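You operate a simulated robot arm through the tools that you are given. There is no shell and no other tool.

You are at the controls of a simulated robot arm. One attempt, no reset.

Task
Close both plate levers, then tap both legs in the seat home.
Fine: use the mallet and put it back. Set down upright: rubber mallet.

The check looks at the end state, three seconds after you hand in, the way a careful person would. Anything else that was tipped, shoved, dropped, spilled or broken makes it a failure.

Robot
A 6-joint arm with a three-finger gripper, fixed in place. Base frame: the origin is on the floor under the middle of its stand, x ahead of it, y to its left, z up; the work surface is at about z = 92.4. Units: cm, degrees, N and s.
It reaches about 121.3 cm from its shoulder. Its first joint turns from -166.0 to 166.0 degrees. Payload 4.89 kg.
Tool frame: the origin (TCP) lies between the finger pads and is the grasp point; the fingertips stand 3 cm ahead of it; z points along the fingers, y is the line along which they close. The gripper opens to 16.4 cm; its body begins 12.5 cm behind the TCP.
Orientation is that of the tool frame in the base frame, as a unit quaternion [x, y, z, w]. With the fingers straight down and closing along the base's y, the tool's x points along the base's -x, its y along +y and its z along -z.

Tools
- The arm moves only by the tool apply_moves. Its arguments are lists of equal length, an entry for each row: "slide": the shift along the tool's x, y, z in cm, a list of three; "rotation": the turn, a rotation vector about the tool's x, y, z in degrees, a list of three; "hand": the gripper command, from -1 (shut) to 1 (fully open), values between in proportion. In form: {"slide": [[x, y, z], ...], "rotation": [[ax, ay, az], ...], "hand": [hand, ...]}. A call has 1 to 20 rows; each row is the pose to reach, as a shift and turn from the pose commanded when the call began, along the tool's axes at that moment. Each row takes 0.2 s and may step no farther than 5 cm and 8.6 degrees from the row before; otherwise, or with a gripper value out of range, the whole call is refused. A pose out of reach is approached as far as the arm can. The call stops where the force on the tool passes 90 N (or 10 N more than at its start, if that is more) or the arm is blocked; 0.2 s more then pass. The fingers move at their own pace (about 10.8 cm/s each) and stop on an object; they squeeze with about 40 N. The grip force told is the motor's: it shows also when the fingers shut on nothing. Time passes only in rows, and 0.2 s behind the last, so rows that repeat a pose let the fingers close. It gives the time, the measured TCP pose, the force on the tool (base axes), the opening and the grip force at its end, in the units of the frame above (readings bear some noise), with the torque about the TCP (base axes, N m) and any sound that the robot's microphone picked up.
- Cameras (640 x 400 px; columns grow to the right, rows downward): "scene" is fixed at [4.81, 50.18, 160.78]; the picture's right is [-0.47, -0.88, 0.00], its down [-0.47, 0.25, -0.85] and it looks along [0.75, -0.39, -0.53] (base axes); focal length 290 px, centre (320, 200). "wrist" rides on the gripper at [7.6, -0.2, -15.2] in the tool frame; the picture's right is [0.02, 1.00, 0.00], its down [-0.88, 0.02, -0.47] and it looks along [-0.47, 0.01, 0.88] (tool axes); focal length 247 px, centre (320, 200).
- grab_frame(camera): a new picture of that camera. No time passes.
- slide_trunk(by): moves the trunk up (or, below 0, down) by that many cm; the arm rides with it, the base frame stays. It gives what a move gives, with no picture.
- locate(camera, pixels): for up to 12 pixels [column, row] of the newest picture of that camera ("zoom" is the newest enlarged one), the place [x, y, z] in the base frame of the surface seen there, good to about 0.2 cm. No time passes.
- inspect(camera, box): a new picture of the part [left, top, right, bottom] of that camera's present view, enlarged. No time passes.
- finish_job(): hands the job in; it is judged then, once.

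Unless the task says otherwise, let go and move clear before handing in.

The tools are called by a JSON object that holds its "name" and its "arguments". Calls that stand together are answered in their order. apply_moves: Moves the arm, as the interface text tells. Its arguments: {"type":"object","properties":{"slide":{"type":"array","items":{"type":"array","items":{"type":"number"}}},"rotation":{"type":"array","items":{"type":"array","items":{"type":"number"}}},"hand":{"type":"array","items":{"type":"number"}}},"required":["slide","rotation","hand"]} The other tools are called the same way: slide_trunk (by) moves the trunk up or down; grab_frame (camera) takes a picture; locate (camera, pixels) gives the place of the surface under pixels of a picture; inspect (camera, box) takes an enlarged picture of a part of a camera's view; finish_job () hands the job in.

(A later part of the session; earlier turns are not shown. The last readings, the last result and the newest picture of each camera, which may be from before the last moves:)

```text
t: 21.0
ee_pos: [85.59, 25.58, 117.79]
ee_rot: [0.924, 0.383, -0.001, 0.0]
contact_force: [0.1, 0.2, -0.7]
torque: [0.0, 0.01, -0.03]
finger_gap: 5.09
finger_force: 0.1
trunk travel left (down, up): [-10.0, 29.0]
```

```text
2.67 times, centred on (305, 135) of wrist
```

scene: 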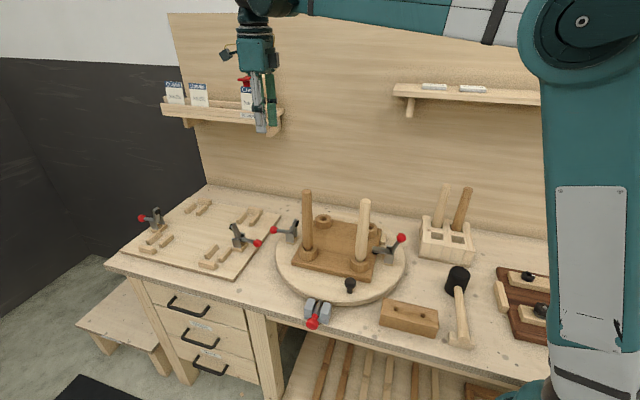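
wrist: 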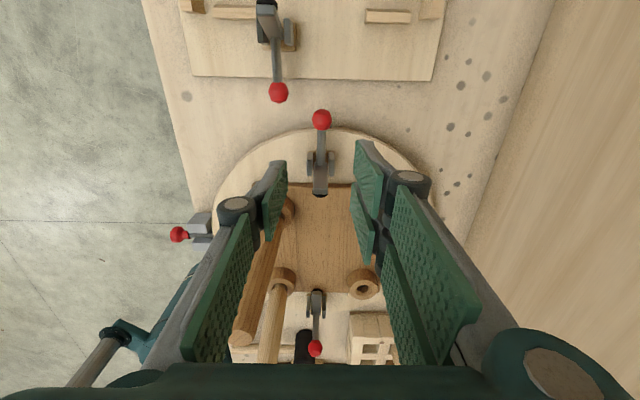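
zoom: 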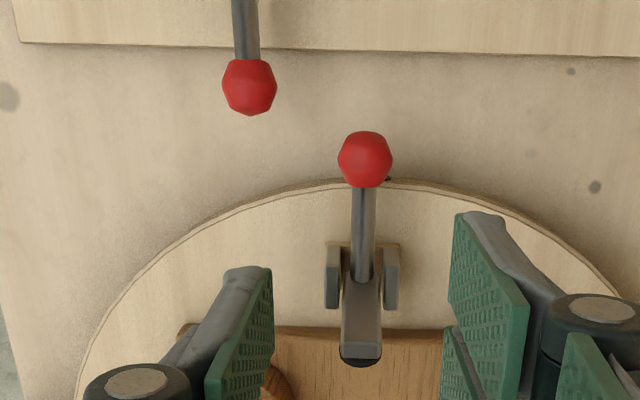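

The left ball centre is about (86.4,26.2,95.4) and the jig ball is 6.6 cm to the side, so the single finger fits between them. I'll shift slightly and descend with the fingers open about 5 cm.

{"name": "apply_moves", "arguments": {"slide": [[0.6, 0.14, 4], [1.2, 0.14, 8], [1.2, 0.14, 12], [1.2, 0.14, 15], [1.2, 0.14, 18], [1.2, 0.14, 20], [1.2, 0.14, 21.6], [1.2, 0.14, 21.6]], "rotation": [[0, 0, 0], [0, 0, 0], [0, 0, 0], [0, 0, 0], [0, 0, 0], [0, 0, 0], [0, 0, 0], [0, 0, 0]], "hand": [-0.38, -0.38, -0.38, -0.38, -0.38, -0.38, -0.38, -0.38]}}

{"name": "grab_frame", "arguments": {"camera": "wrist"}}

{"name": "inspect", "arguments": {"camera": "scene", "box": [210, 170, 350, 280]}}

```text
t: 22.8
ee_pos: [86.34, 26.24, 96.37]
ee_rot: [0.924, 0.383, 0.001, 0.0]
contact_force: [0.4, 0.7, 0.2]
torque: [0.03, -0.02, -0.02]
finger_gap: 5.05
finger_force: 0.1
trunk travel left (down, up): [-10.0, 29.0]
```

```text
taken
```

wrist: 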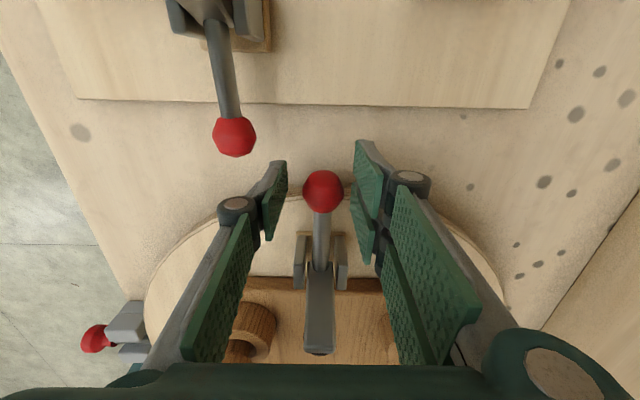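

```text
3.64 times, centred on (280, 225) of scene
```

zoom: 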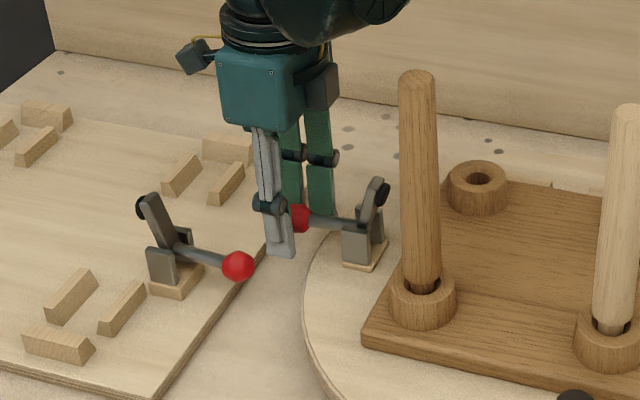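

The ball sits centred between the fingers, clear of the jig lever. I'll close on it and swing it up about 45–50° along the arc.

{"name": "apply_moves", "arguments": {"slide": [[0, 0, 0.2], [0, 0, 0.2], [0, 0, 0.2], [0, 0, 0.2], [-0.02, 0, -0.45], [-0.11, 0, -1.1], [-0.25, 0, -1.75], [-0.45, 0, -2.35], [-0.7, 0, -2.95], [-1.0, 0, -3.5]], "rotation": [[0, 0, 0], [0, 0, 0], [0, 0, 0], [0, 0, 0], [0, 0, 0], [0, 0, 0], [0, 0, 0], [0, 0, 0], [0, 0, 0], [0, 0, 0]], "hand": [-0.7, -1, -1, -1, -1, -1, -1, -1, -1, -1]}}

{"name": "grab_frame", "arguments": {"camera": "wrist"}}

{"name": "inspect", "arguments": {"camera": "scene", "box": [210, 170, 350, 280]}}

```text
t: 25.0
ee_pos: [86.13, 25.79, 99.86]
ee_rot: [0.924, 0.382, 0.0, 0.0]
contact_force: [10.9, 14.4, -9.2]
torque: [1.0, -0.83, -0.14]
finger_gap: 3.0
finger_force: 44.7
trunk travel left (down, up): [-10.0, 29.0]
```

```text
taken
```

wrist: 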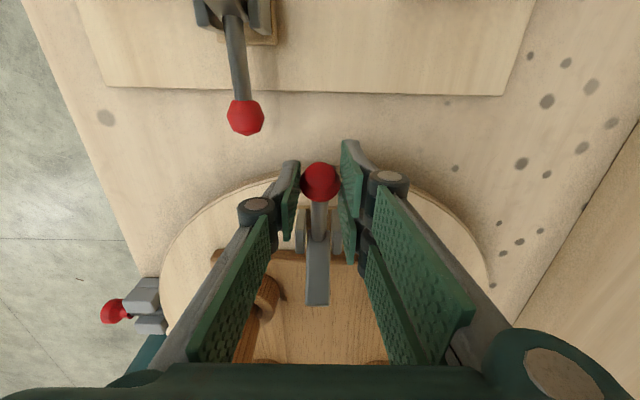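

```text
3.64 times, centred on (280, 225) of scene
```

zoom: 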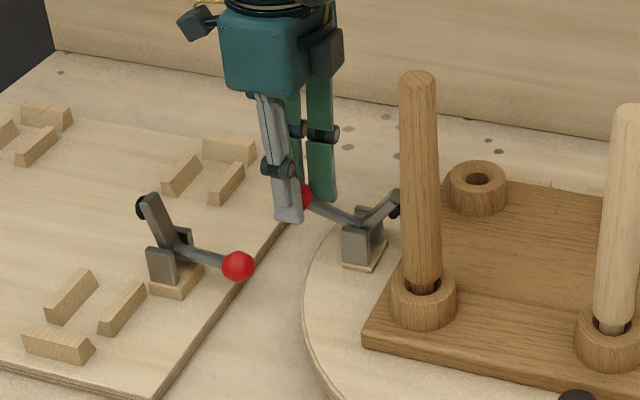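

The left lever is now at about 25–30° with little slip. Continuing the arc.

{"name": "apply_moves", "arguments": {"slide": [[-0.25, 0, -0.6], [-0.55, 0, -1.15], [-0.9, 0, -1.65], [-1.3, 0, -2.1], [-1.8, 0, -2.5], [-2.3, 0, -2.85]], "rotation": [[0, 0, 0], [0, 0, 0], [0, 0, 0], [0, 0, 0], [0, 0, 0], [0, 0, 0]], "hand": [-1, -1, -1, -1, -1, -1]}}

{"name": "grab_frame", "arguments": {"camera": "wrist"}}

{"name": "inspect", "arguments": {"camera": "scene", "box": [210, 170, 350, 280]}}

{"name": "locate", "arguments": {"camera": "wrist", "pixels": [[320, 165], [320, 175], [320, 185], [319, 195], [317, 230]]}}

```text
t: 26.4
ee_pos: [84.22, 24.12, 102.56]
ee_rot: [0.924, 0.382, -0.001, 0.0]
contact_force: [12.1, 15.4, -0.4]
torque: [0.92, -0.87, -0.06]
finger_gap: 3.08
finger_force: 44.9
trunk travel left (down, up): [-10.0, 29.0]
```

```text
taken
```

wrist: 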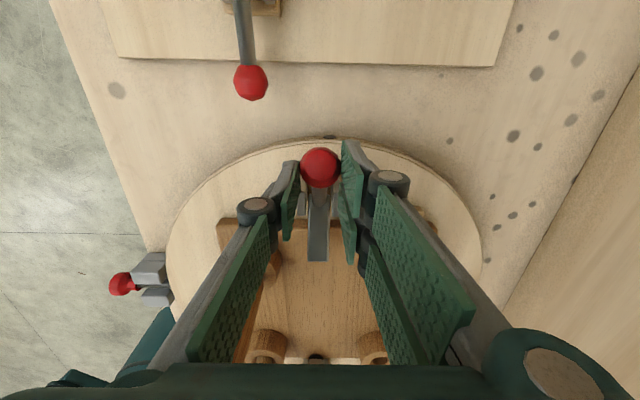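

```text
3.64 times, centred on (280, 225) of scene
```

zoom: 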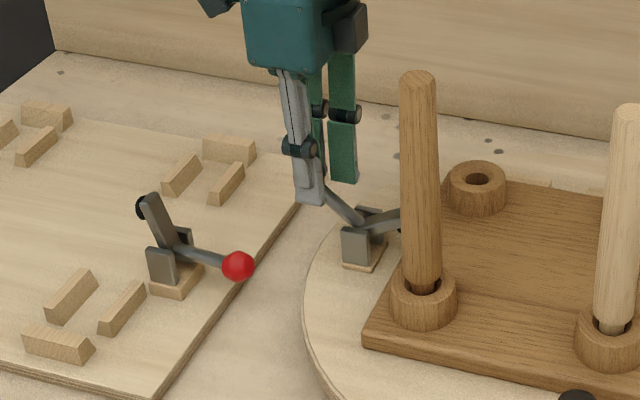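

```text
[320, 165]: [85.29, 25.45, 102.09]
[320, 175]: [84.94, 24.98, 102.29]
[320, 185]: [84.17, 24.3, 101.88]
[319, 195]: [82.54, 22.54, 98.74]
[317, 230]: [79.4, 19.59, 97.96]
```

The lever is at about 42° (ball centre about (84.9,25.1,100.7)). Same as before: release, rise, move outward, shut the fingers.

{"name": "apply_moves", "arguments": {"slide": [[0, 0, 0], [0, 0, 0], [0, 0, -2.5], [0, 0, -5.2], [3.3, 0, -5.2], [6.6, 0, -5.2], [6.6, 0, -5.2], [6.6, 0, -5.2], [6.6, 0, -5.2]], "rotation": [[0, 0, 0], [0, 0, 0], [0, 0, 0], [0, 0, 0], [0, 0, 0], [0, 0, 0], [0, 0, 0], [0, 0, 0], [0, 0, 0]], "hand": [-0.4, -0.4, -0.4, -0.4, -0.4, -0.7, -1, -1, -1]}}

{"name": "inspect", "arguments": {"camera": "scene", "box": [210, 170, 350, 280]}}

{"name": "grab_frame", "arguments": {"camera": "wrist"}}

```text
t: 28.4
ee_pos: [88.79, 28.69, 107.93]
ee_rot: [0.924, 0.382, 0.0, 0.0]
contact_force: [1.0, -0.3, 0.1]
torque: [-0.04, 0.08, 0.0]
finger_gap: 0.0
finger_force: 39.9
trunk travel left (down, up): [-10.0, 29.0]
```

```text
3.64 times, centred on (280, 225) of scene
```

zoom: 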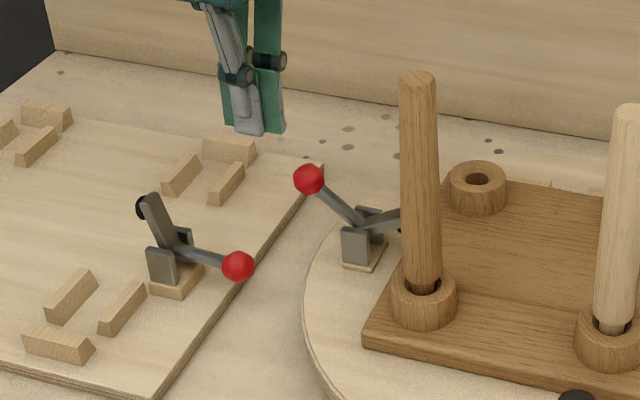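

```text
taken
```

wrist: 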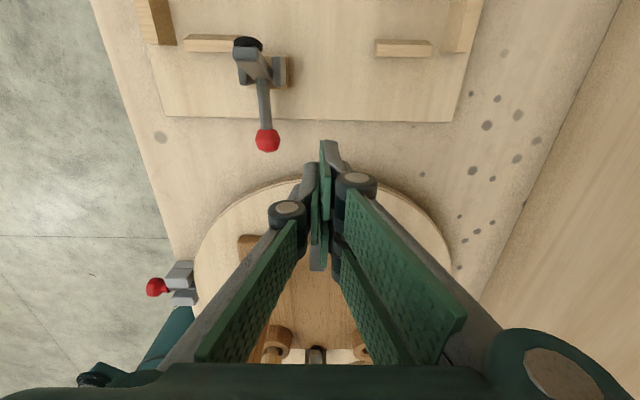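

The fingers are shut outward of the ball. I'll lower to ball height and push inward.

{"name": "apply_moves", "arguments": {"slide": [[0, 0, 2.5], [0, 0, 5], [0, 0, 6.9], [0, 0, 6.9], [-0.8, 0, 6.9], [-1.6, 0, 6.9], [-2.3, 0, 6.9], [-3.0, 0, 6.9], [-3.6, 0, 6.9], [-4.1, 0, 6.9], [-4.4, 0, 6.9]], "rotation": [[0, 0, 0], [0, 0, 0], [0, 0, 0], [0, 0, 0], [0, 0, 0], [0, 0, 0], [0, 0, 0], [0, 0, 0], [0, 0, 0], [0, 0, 0], [0, 0, 0]], "hand": [-1, -1, -1, -1, -1, -1, -1, -1, -1, -1, -1]}}

{"name": "inspect", "arguments": {"camera": "scene", "box": [260, 205, 320, 250]}}

{"name": "grab_frame", "arguments": {"camera": "wrist"}}

```text
t: 30.8
ee_pos: [85.93, 25.91, 101.03]
ee_rot: [0.923, 0.384, 0.001, 0.0]
contact_force: [36.5, 37.9, 20.1]
torque: [-1.15, 1.06, 0.0]
finger_gap: 0.0
finger_force: 39.7
trunk travel left (down, up): [-10.0, 29.0]
```

```text
8.89 times, centred on (290, 228) of scene
```

zoom: 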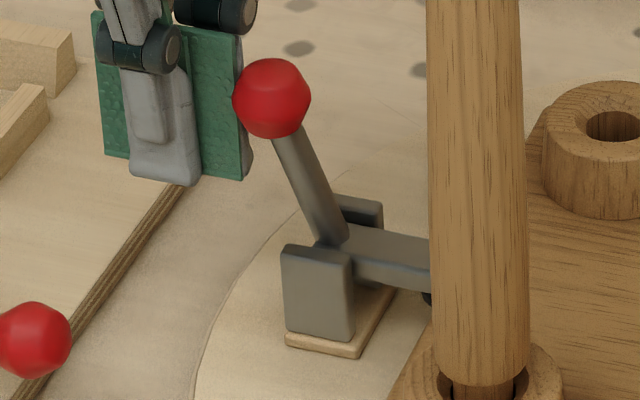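

```text
taken
```

wrist: 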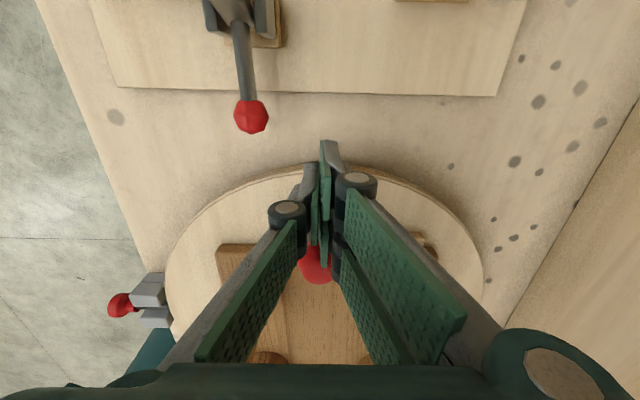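

The left arm is down level on the seat with about 52 N against the stop. I'll press slightly more, as I did on the right, then back off and rise.

{"name": "apply_moves", "arguments": {"slide": [[-0.2, 0, 0], [-0.3, 0, 0], [-0.3, 0, 0]], "rotation": [[0, 0, 0], [0, 0, 0], [0, 0, 0]], "hand": [-1, -1, -1]}}

{"name": "apply_moves", "arguments": {"slide": [[1.5, 0, 0], [4, 0, 0], [5, 0, -4], [5, 0, -9], [5, 0, -14], [5, 0, -19], [5, 0, -24], [5, 0, -29]], "rotation": [[0, 0, 0], [0, 0, 0], [0, 0, 0], [0, 0, 0], [0, 0, 0], [0, 0, 0], [0, 0, 0], [0, 0, 0]], "hand": [-1, -1, -1, -1, -1, -1, -1, -1]}}

{"name": "inspect", "arguments": {"camera": "scene", "box": [260, 205, 320, 250]}}

{"name": "locate", "arguments": {"camera": "zoom", "pixels": [[272, 98], [300, 180], [330, 235], [390, 245], [420, 275], [320, 300]]}}

{"name": "grab_frame", "arguments": {"camera": "wrist"}}

{"name": "grab_frame", "arguments": {"camera": "scene"}}

```text
t: 31.3
ee_pos: [85.91, 26.04, 101.01]
ee_rot: [0.923, 0.384, 0.001, -0.001]
contact_force: [23.0, 23.0, 1.2]
torque: [-0.34, 0.58, 0.02]
finger_gap: 0.0
finger_force: 40.4
trunk travel left (down, up): [-10.0, 29.0]
stopped in row 2: the force on the tool passed its limit at 94 N (the readings are from after the stop); the commanded pose is now the measured one
```

```text
t: 33.1
ee_pos: [89.24, 29.41, 130.2]
ee_rot: [0.924, 0.383, 0.002, 0.0]
contact_force: [0.8, 1.1, -0.9]
torque: [-0.06, 0.14, 0.01]
finger_gap: 0.01
finger_force: 40.4
trunk travel left (down, up): [-10.0, 29.0]
```

```text
8.89 times, centred on (290, 228) of scene
```

zoom: 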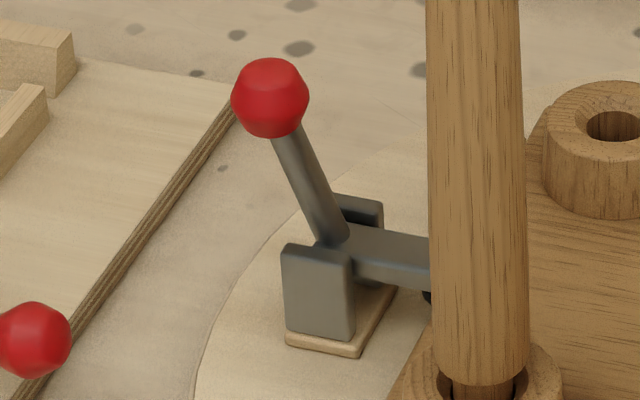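

```text
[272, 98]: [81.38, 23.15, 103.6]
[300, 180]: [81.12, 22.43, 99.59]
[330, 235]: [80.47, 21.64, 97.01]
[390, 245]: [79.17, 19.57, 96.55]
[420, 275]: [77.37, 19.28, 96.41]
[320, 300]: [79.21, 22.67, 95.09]
```

```text
taken
```

wrist: 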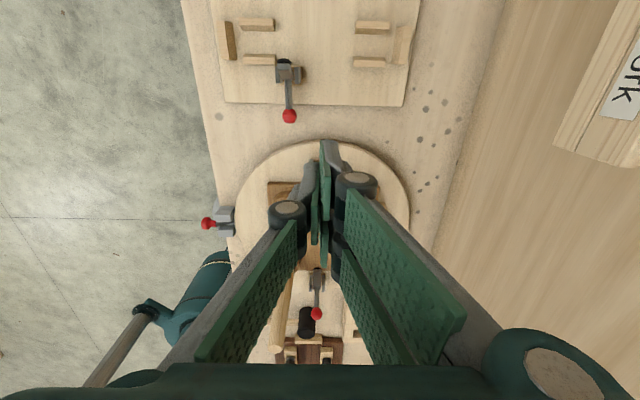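

```text
taken
```

scene: 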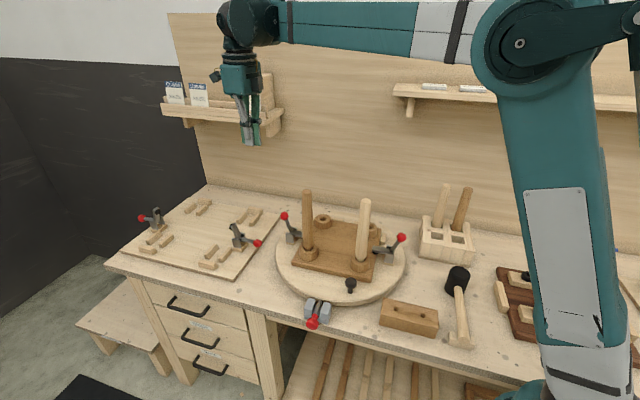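

Both plate levers are closed at matching angles. Next the mallet: I'll rise, travel over to above its head near (40,-15), turning the tool so the fingers will close across the handle direction.

{"name": "apply_moves", "arguments": {"slide": [[0, 0, -4], [0, 0, -7], [-4.1, -0.2, -7], [-8.2, -0.4, -7], [-12.3, -0.6, -7], [-16.4, -0.8, -7], [-20.5, -1.0, -7], [-24.6, -1.2, -7], [-28.7, -1.4, -7], [-32.8, -1.6, -7], [-36.9, -1.8, -7], [-41, -2, -7], [-45.1, -2.2, -7], [-49.2, -2.4, -7], [-53.3, -2.6, -7], [-57.4, -2.8, -7], [-61.5, -3, -7], [-65.6, -3.1, -7], [-66.2, -3.1, -3], [-66.2, -3.1, 1]], "rotation": [[0, 0, -5], [0, 0, -10], [0, 0, -15], [0, 0, -20], [0, 0, -25], [0, 0, -30], [0, 0, -35], [0, 0, -40], [0, 0, -45], [0, 0, -50], [0, 0, -55], [0, 0, -60], [0, 0, -65], [0, 0, -70], [0, 0, -75], [0, 0, -80], [0, 0, -85], [0, 0, -90], [0, 0, -90], [0, 0, -90]], "hand": [-1, -1, -1, -1, -1, -1, -1, -1, -1, -1, -1, -1, -1, -1, -0.5, 0, 0.2, 0.25, 0.25, 0.25]}}

{"name": "grab_frame", "arguments": {"camera": "wrist"}}

{"name": "grab_frame", "arguments": {"camera": "scene"}}

```text
t: 37.3
ee_pos: [40.14, -15.62, 128.81]
ee_rot: [0.382, 0.924, 0.001, 0.002]
contact_force: [-1.1, 0.0, -0.2]
torque: [-0.04, -0.11, 0.01]
finger_gap: 10.26
finger_force: 0.0
trunk travel left (down, up): [-10.0, 29.0]
```

```text
taken
```

wrist: 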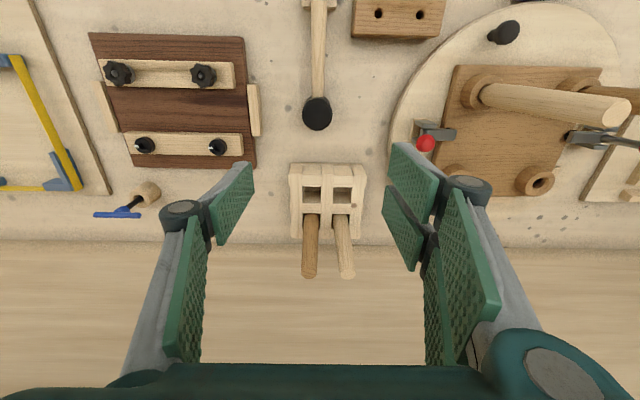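

```text
taken
```

scene: 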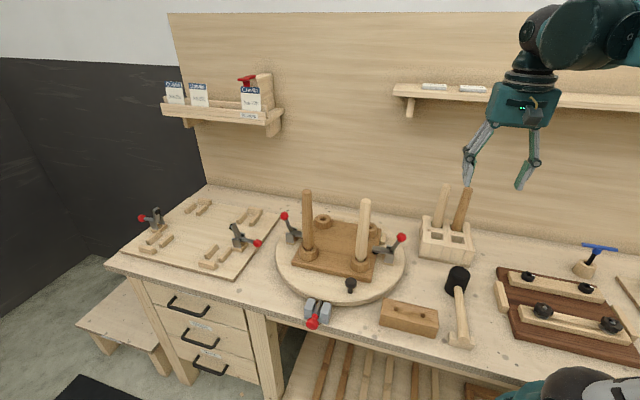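

The mallet head is at wrist (318,113) with its handle running straight up in the picture, so the yaw is right. I'll measure the head and handle.

{"name": "inspect", "arguments": {"camera": "wrist", "box": [270, 0, 370, 140]}}

{"name": "locate", "arguments": {"camera": "wrist", "pixels": [[318, 113], [304, 113], [331, 113], [318, 100], [318, 127], [318, 85], [318, 60], [318, 35], [319, 10], [310, 60], [324, 60], [306, 4]]}}

{"name": "inspect", "arguments": {"camera": "scene", "box": [425, 255, 505, 360]}}

{"name": "locate", "arguments": {"camera": "zoom", "pixels": [[295, 65], [262, 55], [325, 60], [245, 130], [270, 150], [305, 125], [295, 140], [310, 220], [320, 300], [320, 325], [270, 320], [340, 335]]}}

```text
2.86 times, centred on (320, 70) of wrist
```

zoom: 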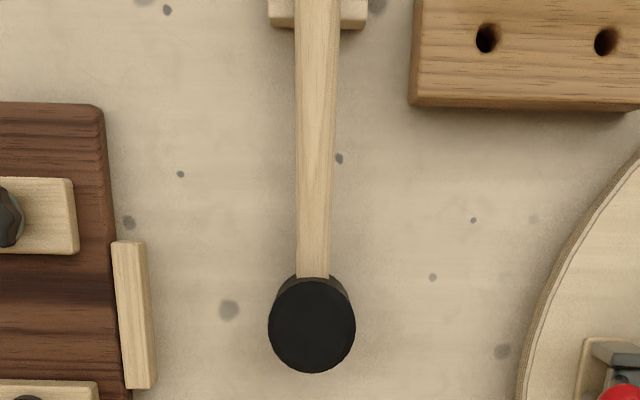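

```text
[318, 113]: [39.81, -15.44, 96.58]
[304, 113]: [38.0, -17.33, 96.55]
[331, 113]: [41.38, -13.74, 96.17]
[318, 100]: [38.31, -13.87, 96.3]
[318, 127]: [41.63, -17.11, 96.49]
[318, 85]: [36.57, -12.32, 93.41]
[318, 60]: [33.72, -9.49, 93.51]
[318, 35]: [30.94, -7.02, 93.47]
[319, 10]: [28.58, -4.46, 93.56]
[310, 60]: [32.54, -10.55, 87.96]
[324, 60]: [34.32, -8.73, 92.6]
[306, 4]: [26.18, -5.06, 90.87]
```

```text
3.81 times, centred on (465, 308) of scene
```

zoom: 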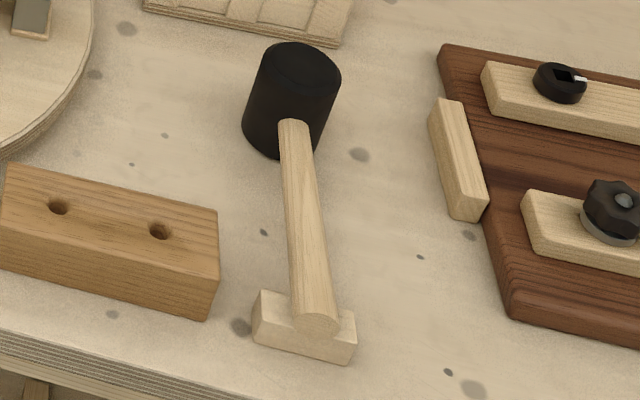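

```text
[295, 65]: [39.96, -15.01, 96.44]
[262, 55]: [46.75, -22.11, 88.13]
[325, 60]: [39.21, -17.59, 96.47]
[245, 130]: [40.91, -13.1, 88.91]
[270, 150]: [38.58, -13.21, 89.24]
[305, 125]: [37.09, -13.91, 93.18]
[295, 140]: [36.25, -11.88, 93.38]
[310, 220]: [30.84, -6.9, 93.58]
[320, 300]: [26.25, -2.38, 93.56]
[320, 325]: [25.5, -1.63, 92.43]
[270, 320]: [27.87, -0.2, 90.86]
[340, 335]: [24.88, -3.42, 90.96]
```

The head centre is about (39.8,-15.6), standing from z 88 to 96.5, with the handle level at z≈92.2 and its end resting on the cradle at (25.5,-1.6). I'll descend over the head, which is where the weight is, with fingers open 10 cm.

{"name": "apply_moves", "arguments": {"slide": [[0.25, -0.2, 5], [0.25, -0.2, 10], [0.25, -0.2, 15], [0.25, -0.2, 20], [0.25, -0.2, 24], [0.25, -0.2, 28], [0.25, -0.2, 30], [0.25, -0.2, 30]], "rotation": [[0, 0, 0], [0, 0, 0], [0, 0, 0], [0, 0, 0], [0, 0, 0], [0, 0, 0], [0, 0, 0], [0, 0, 0]], "hand": [0.2, 0.2, 0.2, 0.2, 0.2, 0.2, 0.2, 0.2]}}

{"name": "grab_frame", "arguments": {"camera": "wrist"}}

{"name": "inspect", "arguments": {"camera": "scene", "box": [400, 170, 560, 360]}}

```text
refused: row 1 steps farther than a row can; nothing moved
```

```text
taken
```

wrist: 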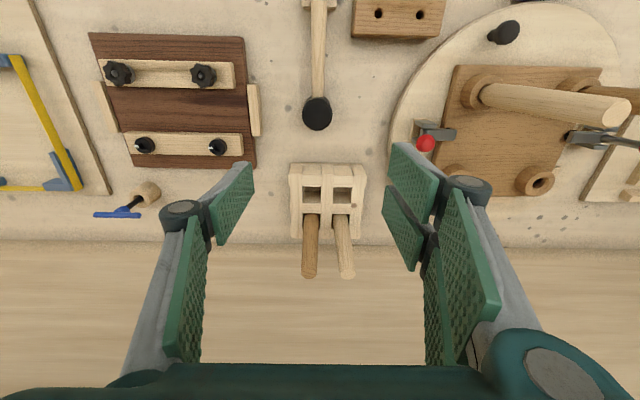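

```text
2.11 times, centred on (480, 265) of scene
```

zoom: 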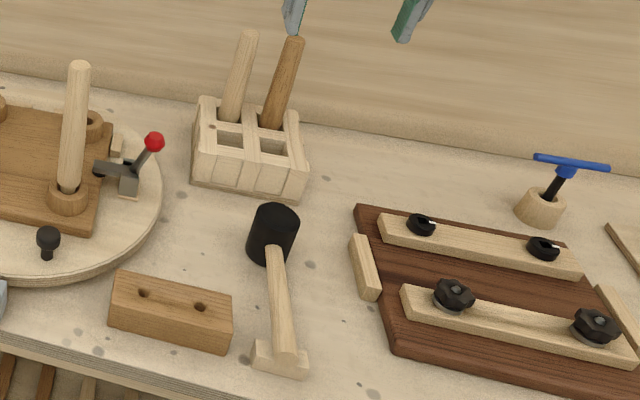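

The first step was just over the 5 cm limit, so nothing moved; I'll resend with smaller steps.

{"name": "apply_moves", "arguments": {"slide": [[0.25, -0.2, 4], [0.25, -0.2, 8], [0.25, -0.2, 12], [0.25, -0.2, 16], [0.25, -0.2, 20], [0.25, -0.2, 24], [0.25, -0.2, 27], [0.25, -0.2, 29], [0.25, -0.2, 29]], "rotation": [[0, 0, 0], [0, 0, 0], [0, 0, 0], [0, 0, 0], [0, 0, 0], [0, 0, 0], [0, 0, 0], [0, 0, 0], [0, 0, 0]], "hand": [0.2, 0.2, 0.2, 0.2, 0.2, 0.2, 0.2, 0.2, 0.2]}}

{"name": "grab_frame", "arguments": {"camera": "wrist"}}

{"name": "inspect", "arguments": {"camera": "scene", "box": [400, 170, 560, 360]}}

```text
t: 39.3
ee_pos: [40.06, -15.23, 99.99]
ee_rot: [0.382, 0.924, 0.002, 0.0]
contact_force: [1.2, 0.6, 0.7]
torque: [0.01, 0.0, -0.02]
finger_gap: 9.84
finger_force: 0.1
trunk travel left (down, up): [-10.0, 29.0]
```

```text
taken
```

wrist: 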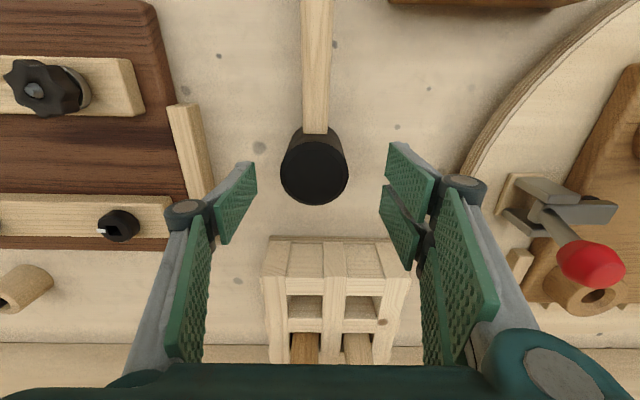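

```text
2.11 times, centred on (480, 265) of scene
```

zoom: 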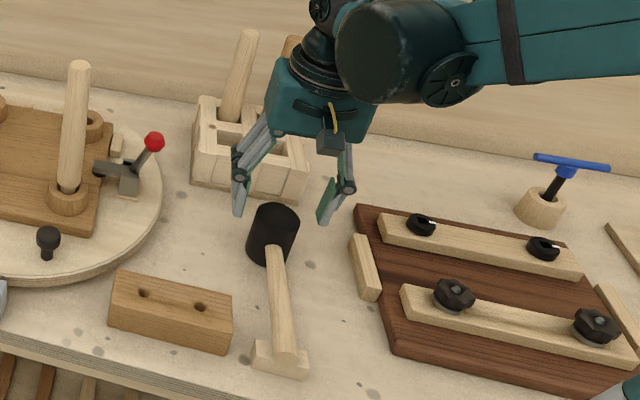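

The head's top face is at wrist (315,172), slightly left of the pads' middle. I'll measure it once more from here.

{"name": "inspect", "arguments": {"camera": "wrist", "box": [250, 100, 390, 220]}}

{"name": "locate", "arguments": {"camera": "zoom", "pixels": [[297, 220], [165, 220], [425, 220], [297, 120], [297, 330], [297, 30], [240, 30], [345, 30], [297, 80]]}}

```text
3.33 times, centred on (320, 160) of wrist
```

zoom: 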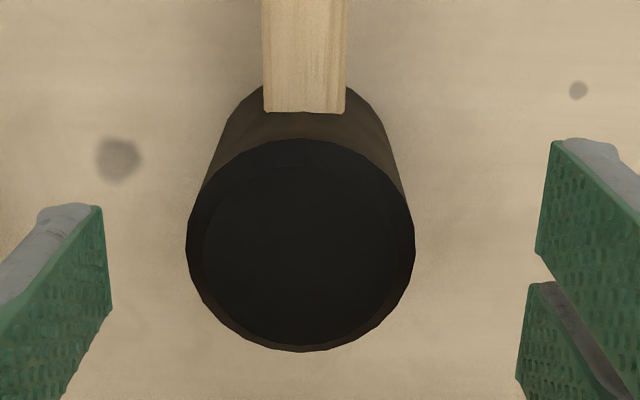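

```text
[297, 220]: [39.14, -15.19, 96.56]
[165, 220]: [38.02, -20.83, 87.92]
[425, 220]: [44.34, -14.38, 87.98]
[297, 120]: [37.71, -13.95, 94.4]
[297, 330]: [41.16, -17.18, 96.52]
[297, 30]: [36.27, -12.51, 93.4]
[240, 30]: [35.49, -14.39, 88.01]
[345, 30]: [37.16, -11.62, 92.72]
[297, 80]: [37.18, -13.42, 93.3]
```

The head centre is about 0.5 cm toward the tool's -y side; I'll shift that much, descend to z 94 and then close gently on the head.

{"name": "apply_moves", "arguments": {"slide": [[0, -0.48, 0], [0, -0.48, 2], [0, -0.48, 4], [0, -0.48, 6], [0, -0.48, 6]], "rotation": [[0, 0, 0], [0, 0, 0], [0, 0, 0], [0, 0, 0], [0, 0, 0]], "hand": [0.2, 0.2, 0.2, 0.2, 0.2]}}

{"name": "grab_frame", "arguments": {"camera": "wrist"}}

{"name": "inspect", "arguments": {"camera": "scene", "box": [420, 210, 520, 350]}}

```text
t: 40.5
ee_pos: [39.74, -15.61, 93.7]
ee_rot: [0.382, 0.924, 0.002, 0.001]
contact_force: [-0.6, -0.3, 0.0]
torque: [0.01, -0.04, 0.01]
finger_gap: 9.83
finger_force: 0.0
trunk travel left (down, up): [-10.0, 29.0]
```

```text
taken
```

wrist: 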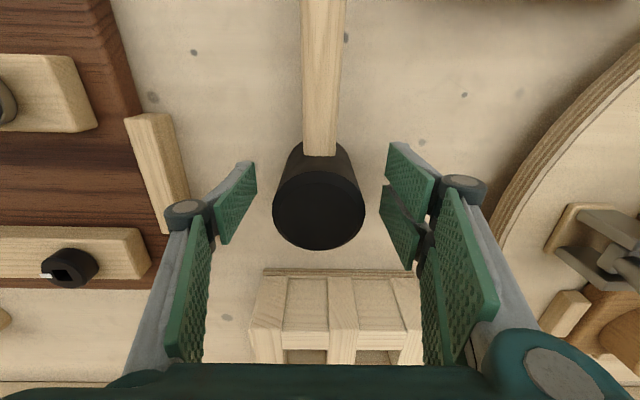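

```text
2.86 times, centred on (470, 280) of scene
```

zoom: 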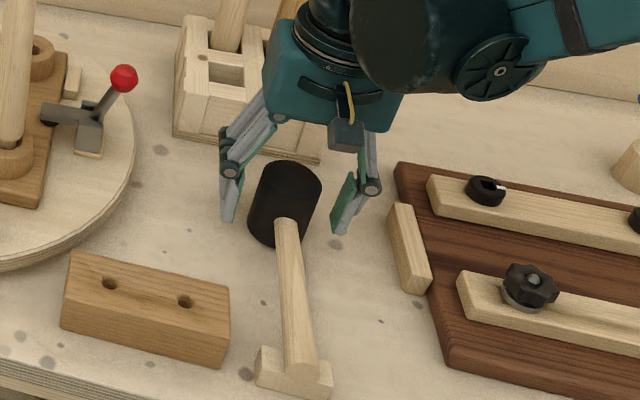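

The head is centred between the pads at wrist (319,205). Closing slowly on it.

{"name": "apply_moves", "arguments": {"slide": [[0, 0, 0], [0, 0, 0], [0, 0, 0], [0, 0, 0], [0, 0, 0], [0, 0, 0]], "rotation": [[0, 0, 0], [0, 0, 0], [0, 0, 0], [0, 0, 0], [0, 0, 0], [0, 0, 0]], "hand": [-0.1, -0.22, -0.28, -0.34, -1, -1]}}

{"name": "grab_frame", "arguments": {"camera": "wrist"}}

{"name": "inspect", "arguments": {"camera": "scene", "box": [420, 210, 520, 350]}}

```text
t: 41.9
ee_pos: [39.72, -15.66, 93.76]
ee_rot: [0.381, 0.925, 0.002, 0.0]
contact_force: [-0.1, -1.5, 2.3]
torque: [-0.03, 0.04, -0.03]
finger_gap: 5.66
finger_force: 39.5
trunk travel left (down, up): [-10.0, 29.0]
```

```text
taken
```

wrist: 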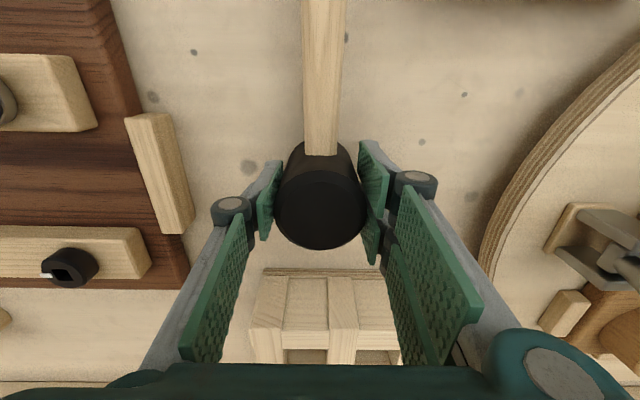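

```text
2.86 times, centred on (470, 280) of scene
```

zoom: 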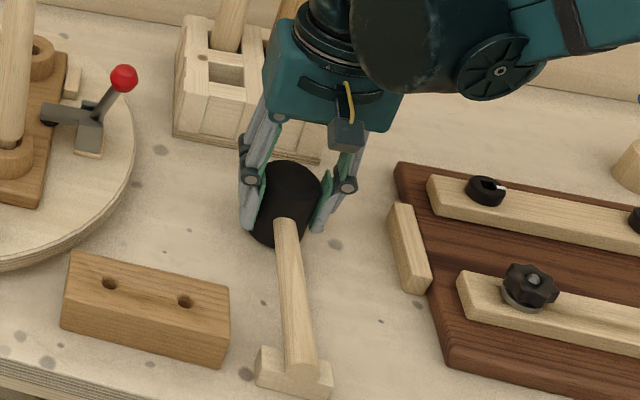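

The head is gripped (gap 5.66, 39.5 N) with no visible shift; pick pose was (39.7,-15.65,93.75). I'll lift 6 cm and check it hangs steady.

{"name": "apply_moves", "arguments": {"slide": [[0, 0, -0.5], [0, 0, -1.5], [0, 0, -3], [0, 0, -4.5], [0, 0, -6], [0, 0, -6]], "rotation": [[0, 0, 0], [0, 0, 0], [0, 0, 0], [0, 0, 0], [0, 0, 0], [0, 0, 0]], "hand": [-1, -1, -1, -1, -1, -1]}}

{"name": "grab_frame", "arguments": {"camera": "wrist"}}

{"name": "inspect", "arguments": {"camera": "scene", "box": [420, 210, 520, 350]}}

```text
t: 43.3
ee_pos: [39.64, -15.65, 99.71]
ee_rot: [0.382, 0.924, 0.001, 0.001]
contact_force: [-0.3, -0.3, -4.6]
torque: [-0.02, -0.06, 0.0]
finger_gap: 5.71
finger_force: 40.6
trunk travel left (down, up): [-10.0, 29.0]
```

```text
taken
```

wrist: 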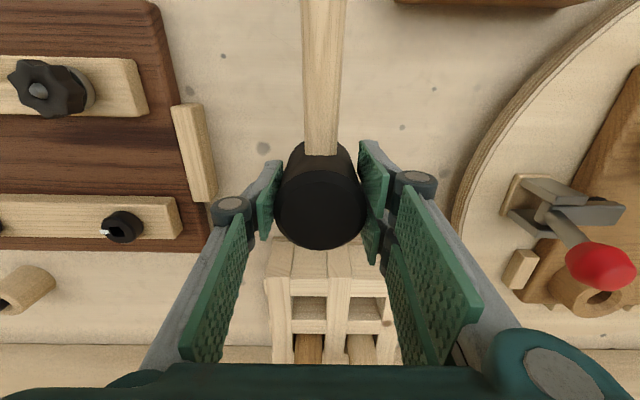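

```text
2.86 times, centred on (470, 280) of scene
```

zoom: 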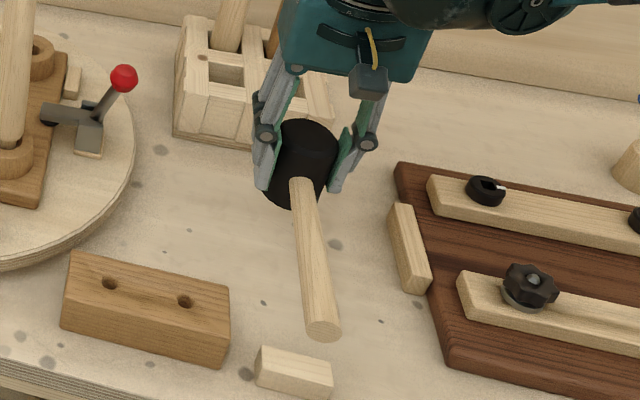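

The mallet lifted clean and level (4.6 N), unchanged in the grip. Now I'll measure both leg tops precisely and the current tenon gaps.

{"name": "inspect", "arguments": {"camera": "scene", "box": [345, 190, 385, 220]}}

{"name": "locate", "arguments": {"camera": "zoom", "pixels": [[304, 140], [230, 140], [370, 140], [304, 120], [304, 165], [304, 200]]}}

{"name": "inspect", "arguments": {"camera": "scene", "box": [287, 180, 327, 210]}}

{"name": "locate", "arguments": {"camera": "zoom", "pixels": [[317, 145], [250, 145], [380, 145], [317, 125], [317, 170], [317, 200]]}}

{"name": "inspect", "arguments": {"camera": "scene", "box": [340, 240, 385, 275]}}

{"name": "inspect", "arguments": {"camera": "scene", "box": [285, 230, 330, 265]}}

```text
13.33 times, centred on (365, 205) of scene
```

zoom: 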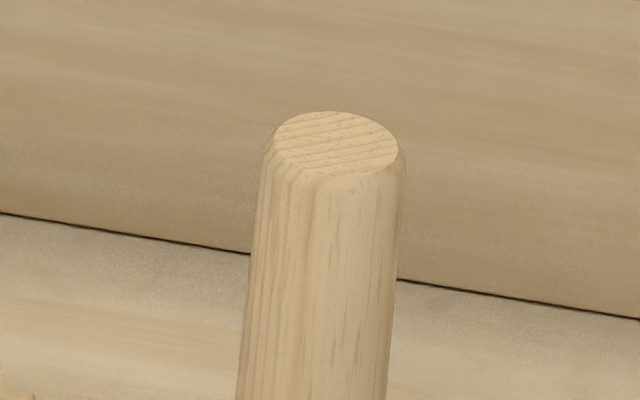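

```text
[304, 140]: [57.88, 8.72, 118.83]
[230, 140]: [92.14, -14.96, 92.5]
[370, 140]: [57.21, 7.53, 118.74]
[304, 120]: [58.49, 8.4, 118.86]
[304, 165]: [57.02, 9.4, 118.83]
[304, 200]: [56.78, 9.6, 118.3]
```

```text
13.33 times, centred on (307, 195) of scene
```

zoom: 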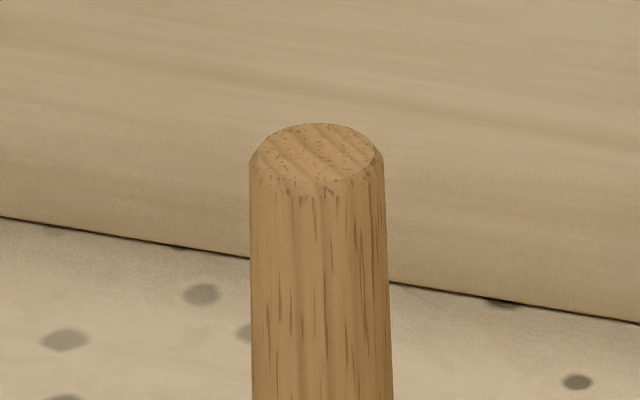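

```text
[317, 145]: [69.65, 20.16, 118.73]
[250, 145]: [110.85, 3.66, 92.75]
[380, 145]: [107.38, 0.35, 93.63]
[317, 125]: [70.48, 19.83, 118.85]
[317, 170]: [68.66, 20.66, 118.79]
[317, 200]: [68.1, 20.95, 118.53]
```

```text
11.43 times, centred on (362, 258) of scene
```

zoom: 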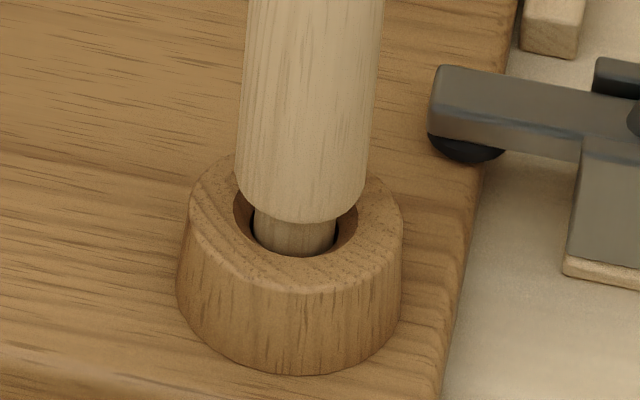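

```text
11.43 times, centred on (308, 248) of scene
```

zoom: 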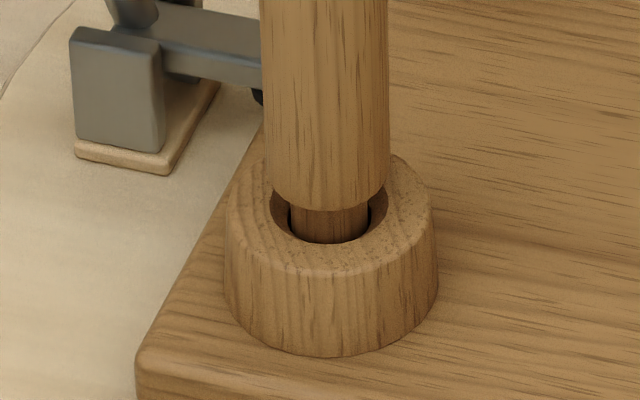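

Leg tops are at z≈118.8: light at about (57.5,8.1), dark at about (69.2,20.4), both with the tenon showing above the collar. The mallet's lower face is 5.7 cm below the grasp point, so I'll hover it about 6 cm above the light leg.

{"name": "apply_moves", "arguments": {"slide": [[0, 0, -2], [0, 0, -5], [0, 0, -9], [0, 0, -13], [0, 0, -17], [0, 0, -21], [0, 0, -25], [0, 0, -28.5], [0, 0, -31], [0.33, 2.36, -31], [0.83, 5.9, -31], [1.42, 10.0, -31], [2.0, 14.2, -31], [2.6, 18.3, -31], [3.17, 22.4, -31], [3.67, 26, -31], [4.0, 28.3, -31], [4.17, 29.5, -31], [4.17, 29.5, -31]], "rotation": [[0, 0, 0], [0, 0, 0], [0, 0, 0], [0, 0, 0], [0, 0, 0], [0, 0, 0], [0, 0, 0], [0, 0, 0], [0, 0, 0], [0, 0, 0], [0, 0, 0], [0, 0, 0], [0, 0, 0], [0, 0, 0], [0, 0, 0], [0, 0, 0], [0, 0, 0], [0, 0, 0], [0, 0, 0]], "hand": [-1, -1, -1, -1, -1, -1, -1, -1, -1, -1, -1, -1, -1, -1, -1, -1, -1, -1, -1]}}

{"name": "grab_frame", "arguments": {"camera": "scene"}}

{"name": "grab_frame", "arguments": {"camera": "wrist"}}

{"name": "inspect", "arguments": {"camera": "scene", "box": [290, 100, 430, 240]}}

```text
t: 47.3
ee_pos: [57.63, 8.01, 130.88]
ee_rot: [0.382, 0.924, 0.002, 0.0]
contact_force: [-0.3, 0.5, -4.2]
torque: [-0.04, 0.05, 0.01]
finger_gap: 5.73
finger_force: 39.8
trunk travel left (down, up): [-10.0, 29.0]
```

```text
taken
```

scene: 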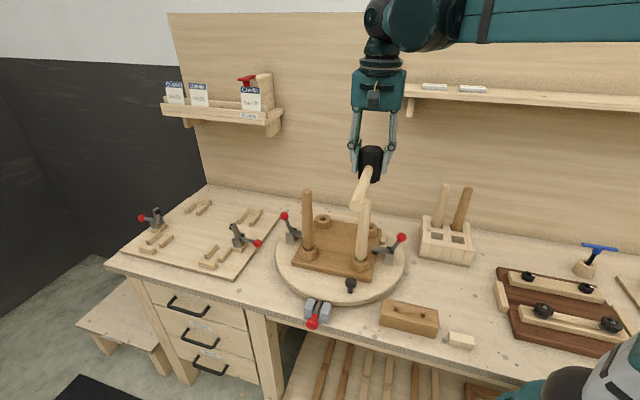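

```text
taken
```

wrist: 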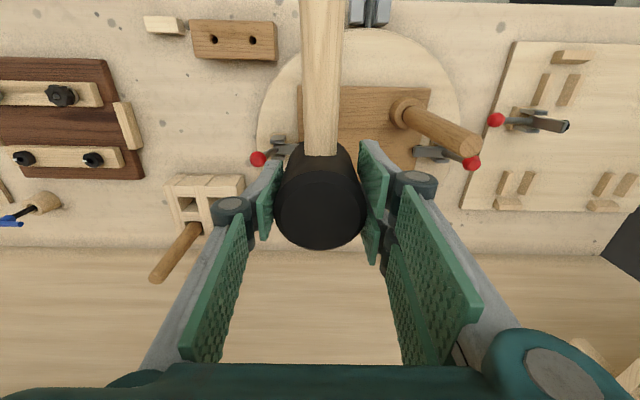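

```text
2.86 times, centred on (360, 170) of scene
```

zoom: 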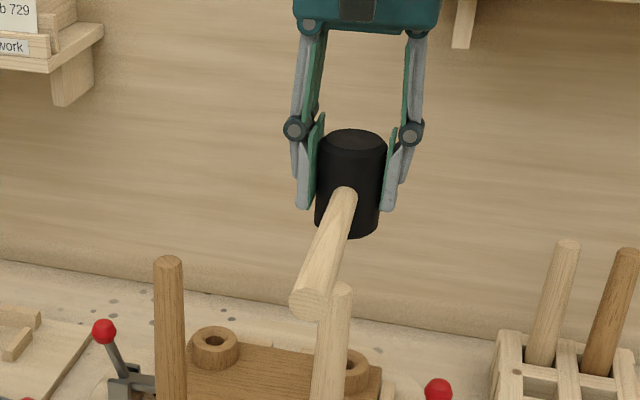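

The head hovers over the light leg with the handle clear of everything. I'll lower to about 1.5 cm above contact and check alignment.

{"name": "apply_moves", "arguments": {"slide": [[0, 0, 2], [0, 0, 4], [0, 0, 4.9], [0, 0, 4.9]], "rotation": [[0, 0, 0], [0, 0, 0], [0, 0, 0], [0, 0, 0]], "hand": [-1, -1, -1, -1]}}

{"name": "inspect", "arguments": {"camera": "scene", "box": [330, 130, 410, 220]}}

{"name": "locate", "arguments": {"camera": "zoom", "pixels": [[333, 190], [333, 250], [333, 290], [300, 200], [370, 240], [333, 150]]}}

```text
t: 48.3
ee_pos: [57.59, 8.1, 126.11]
ee_rot: [0.382, 0.924, 0.002, 0.001]
contact_force: [0.8, 0.4, -5.4]
torque: [-0.04, 0.02, -0.02]
finger_gap: 5.68
finger_force: 40.4
trunk travel left (down, up): [-10.0, 29.0]
```

```text
4.44 times, centred on (370, 175) of scene
```

zoom: 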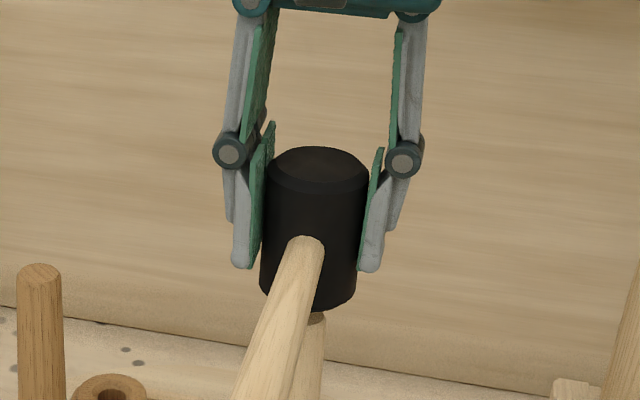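

```text
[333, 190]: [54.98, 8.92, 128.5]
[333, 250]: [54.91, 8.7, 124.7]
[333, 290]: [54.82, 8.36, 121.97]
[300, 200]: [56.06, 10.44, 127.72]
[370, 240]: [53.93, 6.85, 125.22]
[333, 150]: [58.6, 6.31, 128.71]
```

The head is centred above the leg top, about 1.6 cm up. First a light tap to see how the leg responds.

{"name": "apply_moves", "arguments": {"slide": [[0, 0, -1.0], [0, 0, 1.9], [0, 0, -1.0], [0, 0, -1.0]], "rotation": [[0, 0, 0], [0, 0, 0], [0, 0, 0], [0, 0, 0]], "hand": [-1, -1, -1, -1]}}

{"name": "inspect", "arguments": {"camera": "scene", "box": [340, 240, 385, 275]}}

{"name": "inspect", "arguments": {"camera": "scene", "box": [330, 130, 410, 220]}}

```text
t: 49.3
ee_pos: [57.41, 8.12, 127.1]
ee_rot: [0.382, 0.924, 0.001, 0.0]
contact_force: [-0.4, 0.3, -4.8]
torque: [-0.01, 0.02, 0.01]
finger_gap: 5.67
finger_force: 39.3
trunk travel left (down, up): [-10.0, 29.0]
```

```text
11.43 times, centred on (362, 258) of scene
```

zoom: 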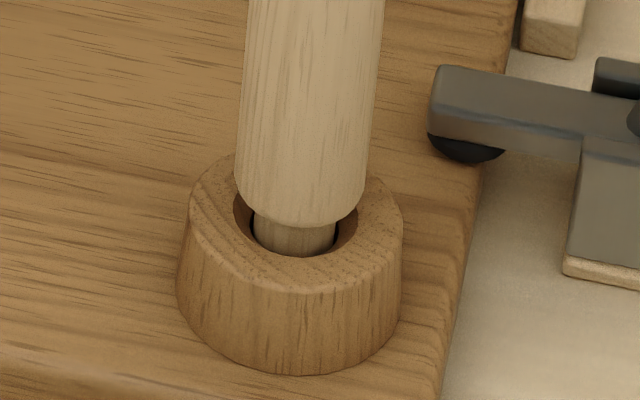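

```text
4.44 times, centred on (370, 175) of scene
```

zoom: 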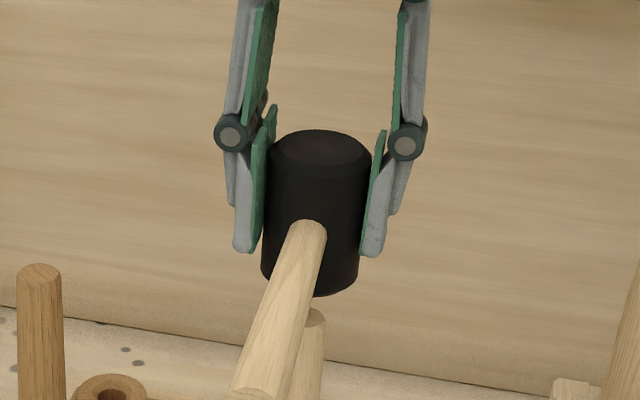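

No contact yet — the arm lagged before reversing. A slightly deeper tap now.

{"name": "apply_moves", "arguments": {"slide": [[0, 0, 1.2], [0, 0, 3.2], [0, 0, 3.2], [0, 0, 0], [0, 0, 0]], "rotation": [[0, 0, 0], [0, 0, 0], [0, 0, 0], [0, 0, 0], [0, 0, 0]], "hand": [-1, -1, -1, -1, -1]}}

{"name": "inspect", "arguments": {"camera": "scene", "box": [340, 240, 385, 275]}}

{"name": "inspect", "arguments": {"camera": "scene", "box": [330, 130, 410, 220]}}

```text
t: 50.5
ee_pos: [57.58, 8.06, 127.01]
ee_rot: [0.382, 0.924, 0.001, 0.001]
contact_force: [0.5, -0.3, -3.8]
torque: [-0.02, 0.03, 0.01]
finger_gap: 5.7
finger_force: 40.5
trunk travel left (down, up): [-10.0, 29.0]
```

```text
11.43 times, centred on (362, 258) of scene
```

zoom: 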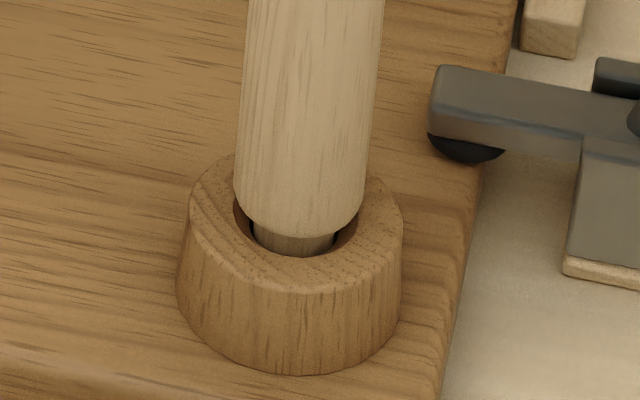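

```text
4.44 times, centred on (370, 175) of scene
```

zoom: 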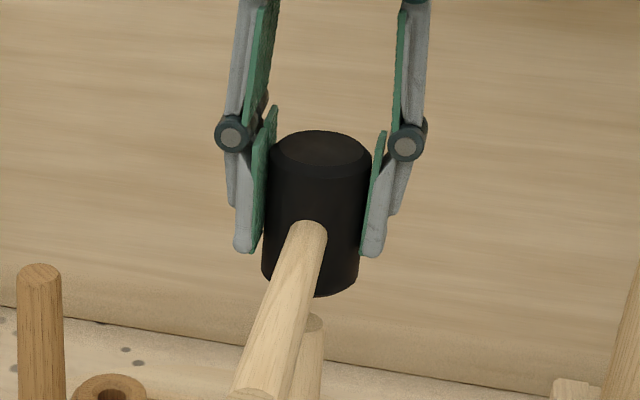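

The tap drove the leg down a few millimetres (shoulder edge now lower in the collar). I'll continue with deeper taps, reading the force at the bottom of the stroke.

{"name": "apply_moves", "arguments": {"slide": [[0, 0, 1.5], [0, 0, 3.7], [0, 0, 3.7]], "rotation": [[0, 0, 0], [0, 0, 0], [0, 0, 0]], "hand": [-1, -1, -1]}}

{"name": "inspect", "arguments": {"camera": "scene", "box": [340, 240, 385, 275]}}

{"name": "inspect", "arguments": {"camera": "scene", "box": [330, 130, 410, 220]}}

```text
t: 51.3
ee_pos: [57.42, 8.14, 123.53]
ee_rot: [0.382, 0.924, 0.003, 0.001]
contact_force: [-0.7, -1.1, 32.5]
torque: [-0.15, -0.02, -0.05]
finger_gap: 5.65
finger_force: 40.0
trunk travel left (down, up): [-10.0, 29.0]
```

```text
11.43 times, centred on (362, 258) of scene
```

zoom: 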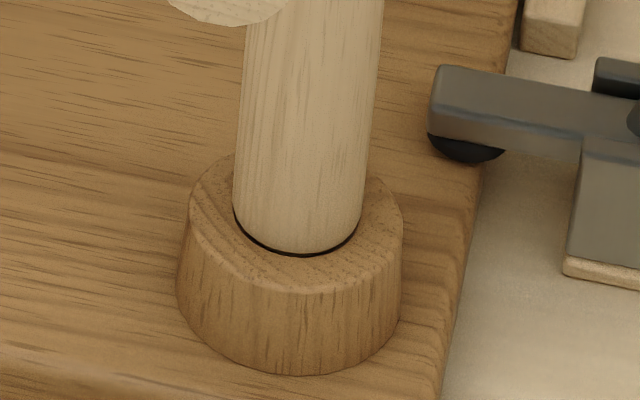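

```text
4.44 times, centred on (370, 175) of scene
```

zoom: 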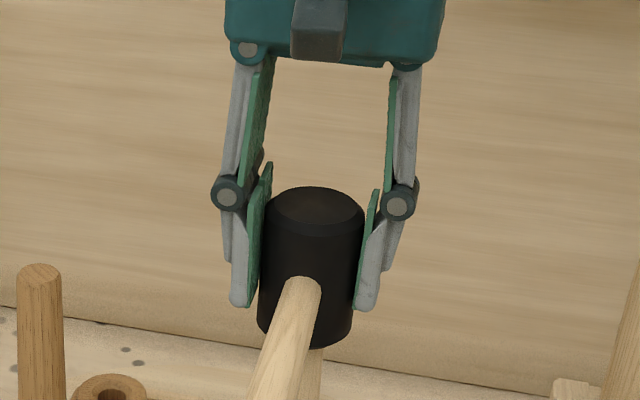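

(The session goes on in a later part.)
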